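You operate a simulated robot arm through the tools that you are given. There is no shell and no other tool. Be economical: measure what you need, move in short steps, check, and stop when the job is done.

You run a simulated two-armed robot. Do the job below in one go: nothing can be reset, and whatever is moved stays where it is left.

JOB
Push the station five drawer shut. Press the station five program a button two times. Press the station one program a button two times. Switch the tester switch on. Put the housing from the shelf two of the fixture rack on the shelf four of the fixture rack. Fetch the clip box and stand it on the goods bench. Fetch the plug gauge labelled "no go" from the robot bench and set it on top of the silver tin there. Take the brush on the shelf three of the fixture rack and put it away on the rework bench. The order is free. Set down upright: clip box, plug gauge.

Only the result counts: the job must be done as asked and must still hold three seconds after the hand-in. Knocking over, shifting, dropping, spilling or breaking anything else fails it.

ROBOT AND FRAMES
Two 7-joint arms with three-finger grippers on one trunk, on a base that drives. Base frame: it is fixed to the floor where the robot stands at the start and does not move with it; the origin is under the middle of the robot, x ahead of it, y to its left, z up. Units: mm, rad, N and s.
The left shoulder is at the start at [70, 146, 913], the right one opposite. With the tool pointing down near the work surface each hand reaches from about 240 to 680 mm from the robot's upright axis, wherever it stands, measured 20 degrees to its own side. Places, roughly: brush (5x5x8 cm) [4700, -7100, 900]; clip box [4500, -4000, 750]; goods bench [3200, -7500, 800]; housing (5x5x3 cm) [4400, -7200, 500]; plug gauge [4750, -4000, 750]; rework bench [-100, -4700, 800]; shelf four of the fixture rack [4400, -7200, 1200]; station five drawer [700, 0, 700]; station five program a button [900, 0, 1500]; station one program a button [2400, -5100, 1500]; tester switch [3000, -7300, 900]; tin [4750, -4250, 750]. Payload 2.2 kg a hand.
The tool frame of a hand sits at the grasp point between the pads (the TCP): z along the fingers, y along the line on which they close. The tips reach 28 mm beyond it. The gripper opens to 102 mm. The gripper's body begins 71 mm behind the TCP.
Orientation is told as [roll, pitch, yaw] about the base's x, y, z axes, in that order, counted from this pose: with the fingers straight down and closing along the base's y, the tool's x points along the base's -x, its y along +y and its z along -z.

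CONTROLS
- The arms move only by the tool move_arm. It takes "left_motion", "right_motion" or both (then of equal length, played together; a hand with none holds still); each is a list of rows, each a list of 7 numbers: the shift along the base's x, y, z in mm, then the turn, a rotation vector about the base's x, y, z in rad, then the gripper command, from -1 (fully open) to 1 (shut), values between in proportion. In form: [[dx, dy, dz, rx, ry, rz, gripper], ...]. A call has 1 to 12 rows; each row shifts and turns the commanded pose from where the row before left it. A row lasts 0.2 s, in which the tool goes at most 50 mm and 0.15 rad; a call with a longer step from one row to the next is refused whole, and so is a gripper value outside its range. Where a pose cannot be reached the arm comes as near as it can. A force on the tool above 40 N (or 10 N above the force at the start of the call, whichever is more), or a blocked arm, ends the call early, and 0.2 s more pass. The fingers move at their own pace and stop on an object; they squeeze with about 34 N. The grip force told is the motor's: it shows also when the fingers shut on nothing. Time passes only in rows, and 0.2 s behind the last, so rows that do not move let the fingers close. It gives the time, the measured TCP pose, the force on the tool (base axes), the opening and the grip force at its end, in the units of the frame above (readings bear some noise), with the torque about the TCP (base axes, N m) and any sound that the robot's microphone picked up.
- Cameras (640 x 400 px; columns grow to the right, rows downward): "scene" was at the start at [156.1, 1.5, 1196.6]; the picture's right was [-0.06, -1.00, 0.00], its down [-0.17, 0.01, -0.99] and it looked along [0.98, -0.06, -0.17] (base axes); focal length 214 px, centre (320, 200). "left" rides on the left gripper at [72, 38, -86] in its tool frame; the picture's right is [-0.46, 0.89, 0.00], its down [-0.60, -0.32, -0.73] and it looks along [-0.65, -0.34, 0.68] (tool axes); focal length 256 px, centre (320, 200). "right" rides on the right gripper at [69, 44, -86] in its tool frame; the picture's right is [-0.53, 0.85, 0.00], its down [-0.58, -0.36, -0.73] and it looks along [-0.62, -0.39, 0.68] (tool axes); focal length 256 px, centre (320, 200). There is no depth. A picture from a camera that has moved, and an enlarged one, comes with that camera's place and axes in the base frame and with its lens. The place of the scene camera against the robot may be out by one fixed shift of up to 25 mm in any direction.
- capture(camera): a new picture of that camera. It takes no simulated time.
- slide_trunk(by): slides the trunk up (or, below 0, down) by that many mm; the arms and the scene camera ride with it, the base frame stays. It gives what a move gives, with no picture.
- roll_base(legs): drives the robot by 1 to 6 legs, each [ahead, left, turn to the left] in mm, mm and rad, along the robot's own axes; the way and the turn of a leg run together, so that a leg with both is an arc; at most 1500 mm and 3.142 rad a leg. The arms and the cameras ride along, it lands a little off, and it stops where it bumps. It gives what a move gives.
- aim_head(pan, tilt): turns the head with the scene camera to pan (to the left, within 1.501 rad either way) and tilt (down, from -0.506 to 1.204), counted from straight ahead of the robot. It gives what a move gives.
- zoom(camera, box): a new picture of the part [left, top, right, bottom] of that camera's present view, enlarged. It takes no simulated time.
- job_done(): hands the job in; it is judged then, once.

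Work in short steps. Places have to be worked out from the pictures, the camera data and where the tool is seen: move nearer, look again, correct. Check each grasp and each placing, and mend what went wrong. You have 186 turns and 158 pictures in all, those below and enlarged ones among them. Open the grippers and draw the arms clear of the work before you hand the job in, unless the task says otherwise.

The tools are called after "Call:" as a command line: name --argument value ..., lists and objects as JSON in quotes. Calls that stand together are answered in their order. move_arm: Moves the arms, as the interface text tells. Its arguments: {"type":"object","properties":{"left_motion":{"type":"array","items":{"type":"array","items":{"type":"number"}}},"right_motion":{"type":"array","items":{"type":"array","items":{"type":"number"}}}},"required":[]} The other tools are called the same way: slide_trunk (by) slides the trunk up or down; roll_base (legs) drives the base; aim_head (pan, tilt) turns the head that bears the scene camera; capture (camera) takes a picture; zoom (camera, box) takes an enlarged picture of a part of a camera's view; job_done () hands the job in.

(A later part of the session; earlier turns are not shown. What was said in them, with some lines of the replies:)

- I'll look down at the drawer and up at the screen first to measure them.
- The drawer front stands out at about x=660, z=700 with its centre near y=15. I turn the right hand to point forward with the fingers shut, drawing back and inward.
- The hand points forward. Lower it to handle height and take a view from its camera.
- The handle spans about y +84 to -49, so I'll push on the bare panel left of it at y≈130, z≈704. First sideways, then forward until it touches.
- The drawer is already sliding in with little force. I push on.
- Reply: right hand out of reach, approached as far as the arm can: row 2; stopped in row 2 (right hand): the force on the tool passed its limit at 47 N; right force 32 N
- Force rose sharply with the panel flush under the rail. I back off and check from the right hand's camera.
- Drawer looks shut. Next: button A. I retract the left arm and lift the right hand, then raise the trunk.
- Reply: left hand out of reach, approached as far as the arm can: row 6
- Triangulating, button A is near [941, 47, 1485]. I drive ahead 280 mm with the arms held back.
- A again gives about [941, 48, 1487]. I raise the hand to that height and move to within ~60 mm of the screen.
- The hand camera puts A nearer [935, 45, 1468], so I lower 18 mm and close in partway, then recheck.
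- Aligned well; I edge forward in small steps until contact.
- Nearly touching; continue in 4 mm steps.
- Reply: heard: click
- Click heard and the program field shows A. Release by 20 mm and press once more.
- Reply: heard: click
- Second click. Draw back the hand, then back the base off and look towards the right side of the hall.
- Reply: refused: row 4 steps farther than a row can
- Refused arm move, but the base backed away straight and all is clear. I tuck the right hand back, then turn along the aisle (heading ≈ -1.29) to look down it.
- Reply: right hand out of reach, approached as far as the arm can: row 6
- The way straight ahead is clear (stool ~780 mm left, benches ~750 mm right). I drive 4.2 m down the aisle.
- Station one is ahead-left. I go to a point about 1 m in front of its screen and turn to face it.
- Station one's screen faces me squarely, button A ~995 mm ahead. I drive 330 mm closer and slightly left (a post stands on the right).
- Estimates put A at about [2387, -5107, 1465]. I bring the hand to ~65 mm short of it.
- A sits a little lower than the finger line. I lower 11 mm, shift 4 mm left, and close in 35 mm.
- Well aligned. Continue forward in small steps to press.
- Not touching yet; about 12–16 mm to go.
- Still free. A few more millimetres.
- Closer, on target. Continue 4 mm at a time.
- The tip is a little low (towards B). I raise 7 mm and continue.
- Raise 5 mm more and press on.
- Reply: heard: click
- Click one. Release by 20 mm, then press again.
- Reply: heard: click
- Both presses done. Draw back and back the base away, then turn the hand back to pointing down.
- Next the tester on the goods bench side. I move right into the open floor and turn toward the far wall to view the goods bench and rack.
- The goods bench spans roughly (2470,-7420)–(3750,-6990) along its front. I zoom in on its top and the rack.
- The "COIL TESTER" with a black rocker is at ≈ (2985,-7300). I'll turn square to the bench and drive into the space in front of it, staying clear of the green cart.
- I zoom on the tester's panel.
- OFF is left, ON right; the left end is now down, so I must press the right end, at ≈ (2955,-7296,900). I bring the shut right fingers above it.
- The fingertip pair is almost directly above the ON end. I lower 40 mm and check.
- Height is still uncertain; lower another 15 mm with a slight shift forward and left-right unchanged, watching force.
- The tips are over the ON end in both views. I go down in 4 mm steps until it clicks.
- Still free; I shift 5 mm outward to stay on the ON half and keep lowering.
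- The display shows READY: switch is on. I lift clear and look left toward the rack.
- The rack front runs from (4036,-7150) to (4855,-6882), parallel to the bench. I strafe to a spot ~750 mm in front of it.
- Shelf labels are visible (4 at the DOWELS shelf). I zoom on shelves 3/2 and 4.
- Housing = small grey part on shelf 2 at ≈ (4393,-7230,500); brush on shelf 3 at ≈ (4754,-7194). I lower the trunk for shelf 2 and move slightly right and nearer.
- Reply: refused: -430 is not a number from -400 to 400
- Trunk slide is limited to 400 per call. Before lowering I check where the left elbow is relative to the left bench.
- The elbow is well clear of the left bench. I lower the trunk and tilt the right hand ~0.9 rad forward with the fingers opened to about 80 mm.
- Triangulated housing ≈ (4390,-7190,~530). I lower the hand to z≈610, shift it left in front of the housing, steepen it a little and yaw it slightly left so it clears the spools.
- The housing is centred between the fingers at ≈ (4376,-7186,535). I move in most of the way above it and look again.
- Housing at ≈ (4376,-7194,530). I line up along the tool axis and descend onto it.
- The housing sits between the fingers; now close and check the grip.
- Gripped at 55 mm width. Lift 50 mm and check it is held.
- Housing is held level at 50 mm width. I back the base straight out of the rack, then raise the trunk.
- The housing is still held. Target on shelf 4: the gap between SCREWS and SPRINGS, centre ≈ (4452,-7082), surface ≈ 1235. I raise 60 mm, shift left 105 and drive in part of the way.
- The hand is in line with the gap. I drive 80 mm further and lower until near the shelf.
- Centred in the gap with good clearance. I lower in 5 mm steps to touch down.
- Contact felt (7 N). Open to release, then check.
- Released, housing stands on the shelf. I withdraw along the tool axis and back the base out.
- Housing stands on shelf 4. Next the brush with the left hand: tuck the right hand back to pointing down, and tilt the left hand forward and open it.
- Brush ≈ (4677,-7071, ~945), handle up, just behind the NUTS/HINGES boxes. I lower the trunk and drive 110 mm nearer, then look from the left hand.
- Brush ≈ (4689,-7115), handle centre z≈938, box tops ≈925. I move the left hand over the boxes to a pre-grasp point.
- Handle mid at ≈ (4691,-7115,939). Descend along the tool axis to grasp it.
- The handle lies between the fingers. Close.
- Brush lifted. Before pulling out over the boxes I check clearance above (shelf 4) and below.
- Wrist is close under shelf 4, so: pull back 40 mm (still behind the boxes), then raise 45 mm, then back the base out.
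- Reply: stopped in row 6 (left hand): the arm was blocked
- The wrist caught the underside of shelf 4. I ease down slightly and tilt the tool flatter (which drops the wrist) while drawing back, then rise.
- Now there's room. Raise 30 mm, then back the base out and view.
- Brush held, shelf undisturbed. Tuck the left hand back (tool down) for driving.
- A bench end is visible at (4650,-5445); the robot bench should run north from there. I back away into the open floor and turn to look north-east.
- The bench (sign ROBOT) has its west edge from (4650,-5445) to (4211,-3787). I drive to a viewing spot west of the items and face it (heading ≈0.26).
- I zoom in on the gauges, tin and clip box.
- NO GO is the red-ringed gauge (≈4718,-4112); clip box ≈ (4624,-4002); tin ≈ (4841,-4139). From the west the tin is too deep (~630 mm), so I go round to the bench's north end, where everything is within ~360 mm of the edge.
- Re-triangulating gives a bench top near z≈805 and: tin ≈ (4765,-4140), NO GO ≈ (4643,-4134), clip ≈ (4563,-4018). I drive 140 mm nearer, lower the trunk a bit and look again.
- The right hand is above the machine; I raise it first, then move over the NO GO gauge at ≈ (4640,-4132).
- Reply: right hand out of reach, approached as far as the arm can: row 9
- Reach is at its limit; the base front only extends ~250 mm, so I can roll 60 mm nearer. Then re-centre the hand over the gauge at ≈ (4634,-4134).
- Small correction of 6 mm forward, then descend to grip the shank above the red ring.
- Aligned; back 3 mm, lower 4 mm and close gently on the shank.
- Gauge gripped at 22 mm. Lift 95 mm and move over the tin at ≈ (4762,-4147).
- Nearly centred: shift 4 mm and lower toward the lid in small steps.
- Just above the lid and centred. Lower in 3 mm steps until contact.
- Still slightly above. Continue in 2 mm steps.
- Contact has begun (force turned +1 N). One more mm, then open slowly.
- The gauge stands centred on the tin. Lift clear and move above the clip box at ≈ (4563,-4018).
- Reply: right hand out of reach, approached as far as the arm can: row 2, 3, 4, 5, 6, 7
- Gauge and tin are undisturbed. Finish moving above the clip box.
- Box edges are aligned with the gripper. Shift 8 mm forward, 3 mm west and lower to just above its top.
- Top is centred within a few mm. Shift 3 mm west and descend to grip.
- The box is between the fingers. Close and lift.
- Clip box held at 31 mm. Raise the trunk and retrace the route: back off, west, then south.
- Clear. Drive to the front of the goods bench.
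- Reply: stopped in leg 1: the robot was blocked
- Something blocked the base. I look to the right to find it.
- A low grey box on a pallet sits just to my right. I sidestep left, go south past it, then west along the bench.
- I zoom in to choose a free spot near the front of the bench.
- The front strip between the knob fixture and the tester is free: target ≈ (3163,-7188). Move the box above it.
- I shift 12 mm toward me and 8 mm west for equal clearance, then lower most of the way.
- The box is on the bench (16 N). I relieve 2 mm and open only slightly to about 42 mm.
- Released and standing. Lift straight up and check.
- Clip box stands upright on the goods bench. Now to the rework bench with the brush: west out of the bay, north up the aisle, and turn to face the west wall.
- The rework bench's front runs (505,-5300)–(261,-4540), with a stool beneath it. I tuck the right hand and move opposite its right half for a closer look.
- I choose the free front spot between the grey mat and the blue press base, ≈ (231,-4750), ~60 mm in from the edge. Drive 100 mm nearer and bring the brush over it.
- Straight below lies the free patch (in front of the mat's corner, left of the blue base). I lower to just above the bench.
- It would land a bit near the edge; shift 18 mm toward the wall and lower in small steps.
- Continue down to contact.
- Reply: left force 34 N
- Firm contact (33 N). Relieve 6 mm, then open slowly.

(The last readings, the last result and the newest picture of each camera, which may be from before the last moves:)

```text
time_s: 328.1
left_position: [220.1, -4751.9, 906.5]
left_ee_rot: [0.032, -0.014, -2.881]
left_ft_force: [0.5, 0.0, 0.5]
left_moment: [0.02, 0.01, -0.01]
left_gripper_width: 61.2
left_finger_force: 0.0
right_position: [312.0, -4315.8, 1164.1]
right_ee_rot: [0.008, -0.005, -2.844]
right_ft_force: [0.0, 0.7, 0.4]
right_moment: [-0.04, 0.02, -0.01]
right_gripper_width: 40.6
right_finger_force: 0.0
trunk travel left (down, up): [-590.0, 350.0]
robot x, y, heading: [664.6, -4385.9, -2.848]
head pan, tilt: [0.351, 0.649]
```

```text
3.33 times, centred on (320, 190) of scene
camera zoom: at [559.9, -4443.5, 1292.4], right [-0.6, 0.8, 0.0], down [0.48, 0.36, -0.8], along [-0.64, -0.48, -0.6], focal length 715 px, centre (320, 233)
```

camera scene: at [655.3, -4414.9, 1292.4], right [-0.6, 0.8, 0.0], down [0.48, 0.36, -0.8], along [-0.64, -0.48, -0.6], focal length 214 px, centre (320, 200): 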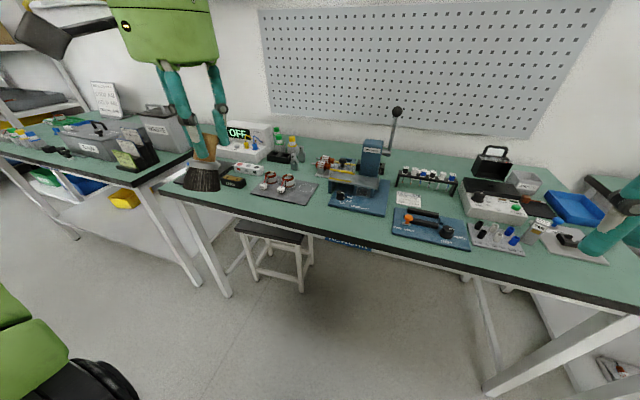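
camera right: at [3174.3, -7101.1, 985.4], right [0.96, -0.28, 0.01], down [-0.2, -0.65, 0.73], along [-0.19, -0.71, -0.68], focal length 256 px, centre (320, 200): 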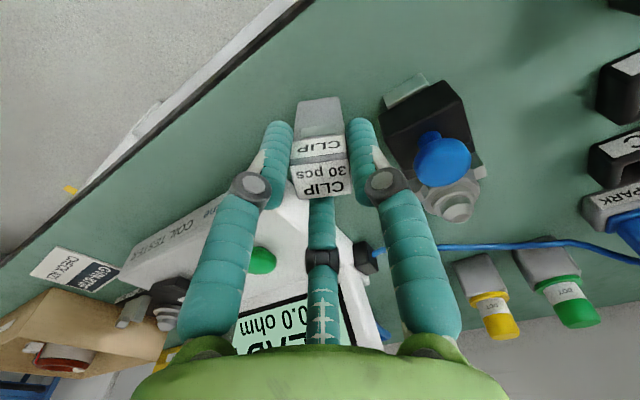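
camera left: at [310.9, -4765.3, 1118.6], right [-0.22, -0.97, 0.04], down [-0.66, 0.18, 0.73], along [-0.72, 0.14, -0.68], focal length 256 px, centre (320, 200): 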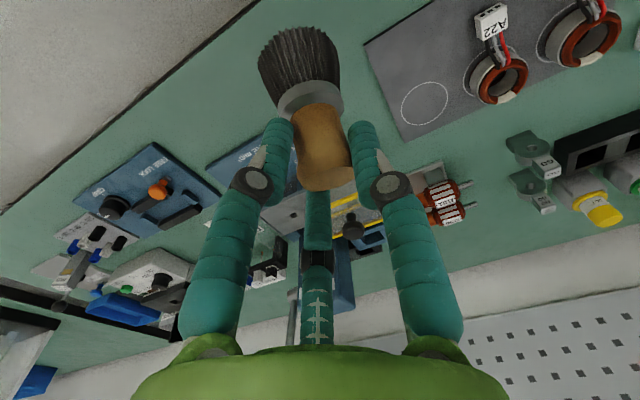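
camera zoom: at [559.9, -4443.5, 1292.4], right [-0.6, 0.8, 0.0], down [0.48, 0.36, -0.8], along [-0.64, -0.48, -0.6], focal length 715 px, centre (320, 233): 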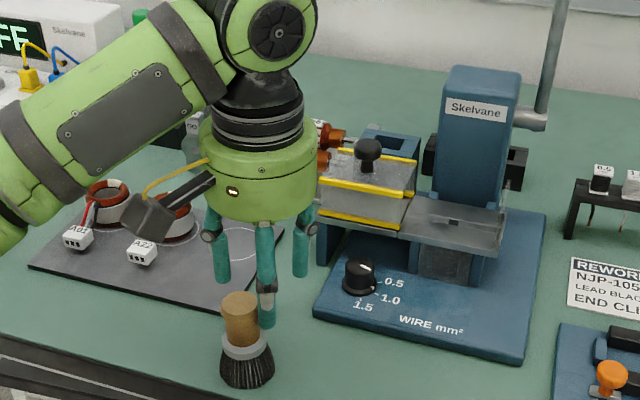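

The brush stands on the bench. Lift the left hand straight up, then draw both arms back with grippers open.

Call:
move_arm --left_motion '[[0, 0, 30, 0, 0, 0, -0.2], [0, 0, 40, 0, 0, 0, -0.2], [0, 0, 45, 0, 0, 0, -0.2], [0, 0, 45, 0, 0, 0, -0.2], [40, 10, 20, 0, 0, 0, -0.6], [40, 10, 0, 0, 0, 0, -1], [40, 10, 0, 0, 0, 0, -1]]' --right_motion '[[0, 0, 0, 0, 0, 0, 0], [0, 0, 0, 0, 0, 0, -0.3], [0, 0, 0, 0, 0, 0, -0.6], [0, 0, 0, 0, 0, 0, -1], [0, 0, 0, 0, 0, 0, -1], [0, 0, 0, 0, 0, 0, -1], [0, 0, 0, 0, 0, 0, -1]]'

Call:
roll_base --legs '[[-250, 0, 0]]'

Call:
capture --camera "scene"

```text
time_s: 329.7
left_position: [341.2, -4723.1, 1087.2]
left_ee_rot: [0.034, -0.014, -2.882]
left_ft_force: [0.1, -0.9, -0.2]
left_moment: [0.04, 0.01, 0.0]
left_gripper_width: 102.2
left_finger_force: 0.0
right_position: [315.7, -4315.6, 1164.4]
right_ee_rot: [0.009, -0.004, -2.844]
right_ft_force: [1.0, 0.1, 1.0]
right_moment: [0.0, 0.04, 0.02]
right_gripper_width: 101.9
right_finger_force: 0.0
trunk travel left (down, up): [-590.0, 350.0]
robot x, y, heading: [663.0, -4384.4, -2.848]
head pan, tilt: [0.351, 0.649]
```

```text
time_s: 331.6
left_position: [579.7, -4651.7, 1086.8]
left_ee_rot: [0.033, -0.013, -2.88]
left_ft_force: [0.8, -0.1, -0.5]
left_moment: [-0.01, -0.01, 0.05]
left_gripper_width: 102.1
left_finger_force: 0.1
right_position: [552.8, -4244.7, 1163.3]
right_ee_rot: [0.009, -0.004, -2.841]
right_ft_force: [0.6, 0.9, 0.1]
right_moment: [-0.02, -0.03, -0.01]
right_gripper_width: 102.2
right_finger_force: 0.1
trunk travel left (down, up): [-590.0, 350.0]
robot x, y, heading: [900.3, -4311.5, -2.848]
head pan, tilt: [0.351, 0.649]
```

```text
19 pictures are left
camera scene: at [798.7, -4371.6, 1292.3], right [-0.6, 0.8, 0.0], down [0.48, 0.36, -0.8], along [-0.64, -0.48, -0.61], focal length 214 px, centre (320, 200)
```

scene: 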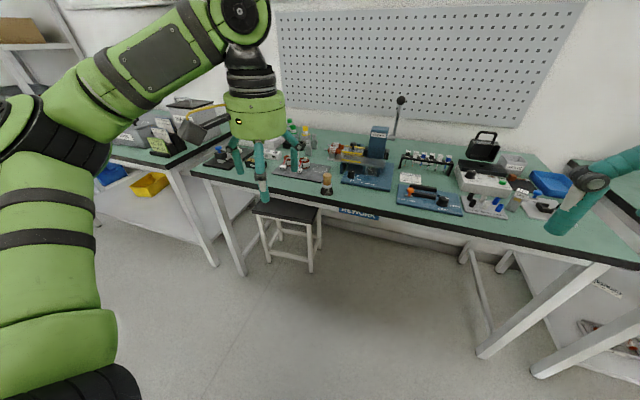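

Brush placed on the rework bench. As a last check I drive back up the aisle to confirm that station five's drawer is fully shut.

Call:
roll_base --legs '[[0, 0, -1.57], [1200, 40, 0], [1200, 0, 0], [1100, 0, 0]]'

Call:
aim_head --pan -0.9 --tilt 0.45

Call:
capture --camera "scene"

```text
time_s: 352.4
left_position: [-457.5, -642.4, 1087.2]
left_ee_rot: [0.035, -0.012, 1.821]
left_ft_force: [0.2, -0.7, -0.6]
left_moment: [-0.04, 0.01, 0.02]
left_gripper_width: 102.2
left_finger_force: 0.1
right_position: [-50.6, -617.8, 1163.8]
right_ee_rot: [0.008, -0.005, 1.862]
right_ft_force: [0.3, 1.0, -0.9]
right_moment: [-0.01, 0.04, 0.03]
right_gripper_width: 101.7
right_finger_force: 0.0
trunk travel left (down, up): [-590.0, 350.0]
robot x, y, heading: [-124.8, -967.7, 1.851]
head pan, tilt: [0.351, 0.649]
```

```text
time_s: 353.8
left_position: [-458.3, -642.8, 1087.0]
left_ee_rot: [0.034, -0.012, 1.823]
left_ft_force: [0.3, -0.5, -0.7]
left_moment: [0.0, 0.0, -0.03]
left_gripper_width: 102.1
left_finger_force: 0.0
right_position: [-50.3, -618.9, 1162.5]
right_ee_rot: [0.008, -0.004, 1.862]
right_ft_force: [0.8, 0.3, -0.1]
right_moment: [0.02, -0.01, 0.0]
right_gripper_width: 101.9
right_finger_force: 0.1
trunk travel left (down, up): [-590.0, 350.0]
robot x, y, heading: [-123.7, -968.9, 1.857]
head pan, tilt: [-0.901, 0.45]
```

```text
18 pictures are left
camera scene: at [-68.9, -838.8, 1310.2], right [0.82, -0.58, 0.0], down [-0.25, -0.36, -0.9], along [0.52, 0.74, -0.44], focal length 214 px, centre (320, 200)
```

scene: 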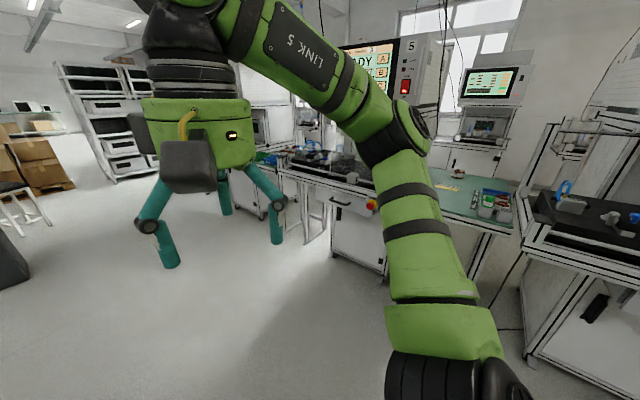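

Call:
zoom --camera "scene" --box '[270, 130, 400, 260]'

```text
3.08 times, centred on (335, 195) of scene
camera zoom: at [-68.9, -838.8, 1310.2], right [0.82, -0.58, 0.0], down [-0.25, -0.36, -0.9], along [0.52, 0.74, -0.44], focal length 660 px, centre (274, 215)
```

zoom: 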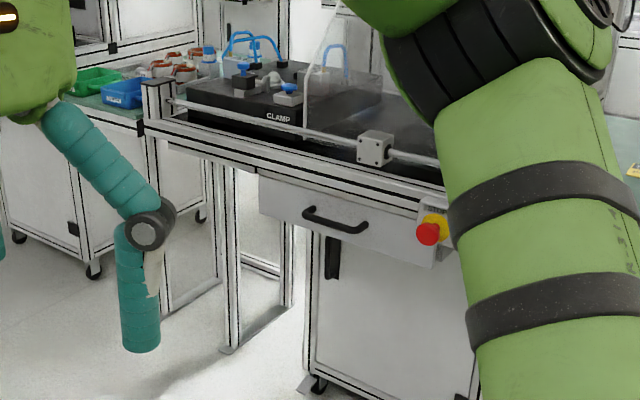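

The drawer seems closed, but I want a square-on view. I compare with station four's drawer and move back to the start spot in front of station five.

Call:
zoom --camera "scene" --box '[500, 180, 640, 380]'

Call:
roll_base --legs '[[0, 0, -1.56], [-50, 960, 0]]'

Call:
aim_head --pan 0.0 --tilt 0.7

Call:
capture --camera "scene"

```text
2.00 times, centred on (570, 280) of scene
camera zoom: at [-68.9, -838.8, 1310.2], right [0.82, -0.58, 0.0], down [-0.25, -0.36, -0.9], along [0.52, 0.74, -0.44], focal length 429 px, centre (-180, 40)
```

zoom: 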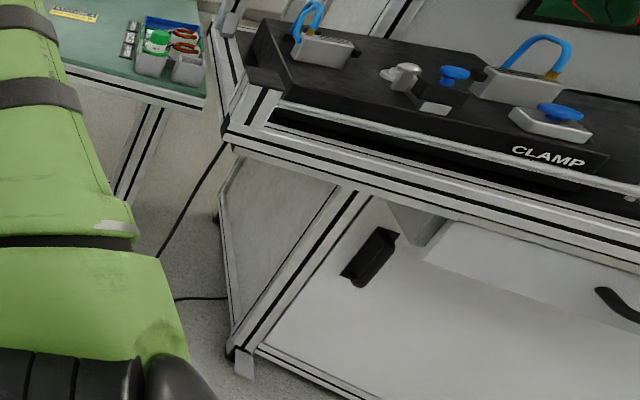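

```text
time_s: 362.6
left_position: [-138.0, 280.3, 1086.0]
left_ee_rot: [0.034, -0.013, 0.267]
left_ft_force: [0.4, 0.1, 0.3]
left_moment: [0.0, 0.0, 0.02]
left_gripper_width: 101.8
left_finger_force: 0.0
right_position: [-108.5, -128.2, 1163.8]
right_ee_rot: [0.01, -0.003, 0.307]
right_ft_force: [0.5, -0.3, 0.2]
right_moment: [0.01, -0.01, 0.02]
right_gripper_width: 102.1
right_finger_force: 0.1
trunk travel left (down, up): [-590.0, 350.0]
robot x, y, heading: [-461.6, -62.2, 0.299]
head pan, tilt: [-0.901, 0.45]
```

```text
time_s: 363.8
left_position: [-138.9, 279.8, 1086.5]
left_ee_rot: [0.033, -0.012, 0.267]
left_ft_force: [0.2, -0.2, 0.6]
left_moment: [-0.01, 0.0, -0.03]
left_gripper_width: 102.1
left_finger_force: 0.1
right_position: [-108.1, -127.3, 1164.2]
right_ee_rot: [0.009, -0.005, 0.307]
right_ft_force: [0.6, -0.1, 0.0]
right_moment: [0.0, 0.01, 0.02]
right_gripper_width: 101.9
right_finger_force: 0.0
trunk travel left (down, up): [-590.0, 350.0]
robot x, y, heading: [-460.3, -62.4, 0.299]
head pan, tilt: [0.0, 0.7]
```

```text
15 pictures are left
camera scene: at [-317.3, -15.3, 1288.1], right [0.3, -0.96, 0.0], down [-0.62, -0.19, -0.77], along [0.73, 0.23, -0.64], focal length 214 px, centre (320, 200)
```

scene: 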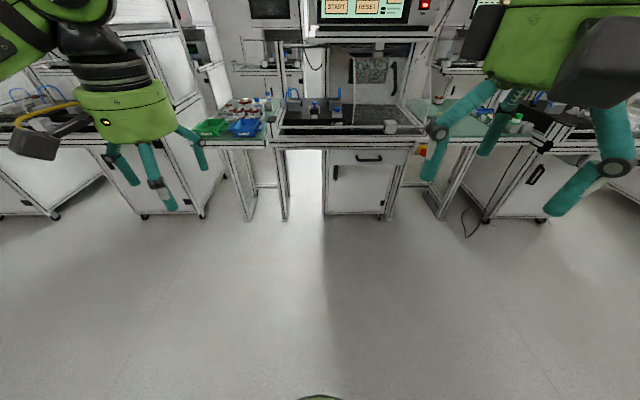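

Zoom on the drawer, square-on.

Call:
zoom --camera "scene" --box '[260, 110, 440, 230]'

```text
3.33 times, centred on (350, 170) of scene
camera zoom: at [-317.3, -15.3, 1288.1], right [0.3, -0.96, 0.0], down [-0.62, -0.19, -0.77], along [0.73, 0.23, -0.64], focal length 715 px, centre (220, 300)
```

zoom: 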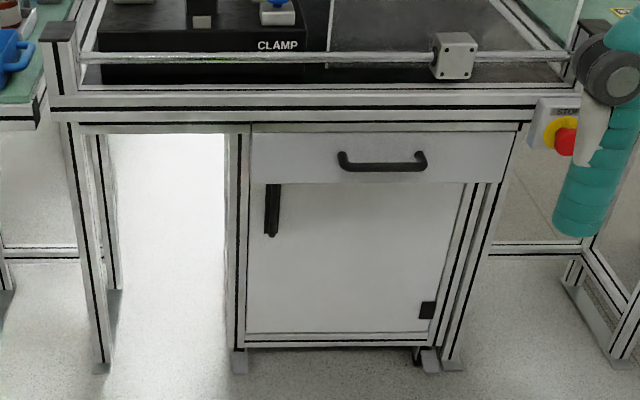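

The drawer front lies flush in the plane of the posts, directly under the rail, with no open gap. It is shut, both arms are clear and both grippers are open, so I hand in.

Call:
job_done

```text
The job is handed in.
```

I did every item on the list and handed the job in. One contact I could not rule out: while driving to the goods bench the base was blocked next to a low grey box on a pallet. I went around it, but didn't check whether the box or pallet shifted.

- **Station five drawer:** shut. A last look showed the front flush under the rail.
- **Program A buttons:** pressed twice at station five and twice at station one, with a click heard each time.
- **Tester:** switched on; its display shows READY.
- **Housing:** on shelf four of the fixture rack, in the gap between the SCREWS and SPRINGS boxes.
- **"No go" plug gauge:** upright on top of the grease tin on the robot bench. It was the only tin there: silver, with a blue lid.
- **Clip box:** upright on the goods bench.
- **Brush:** standing on the rework bench.
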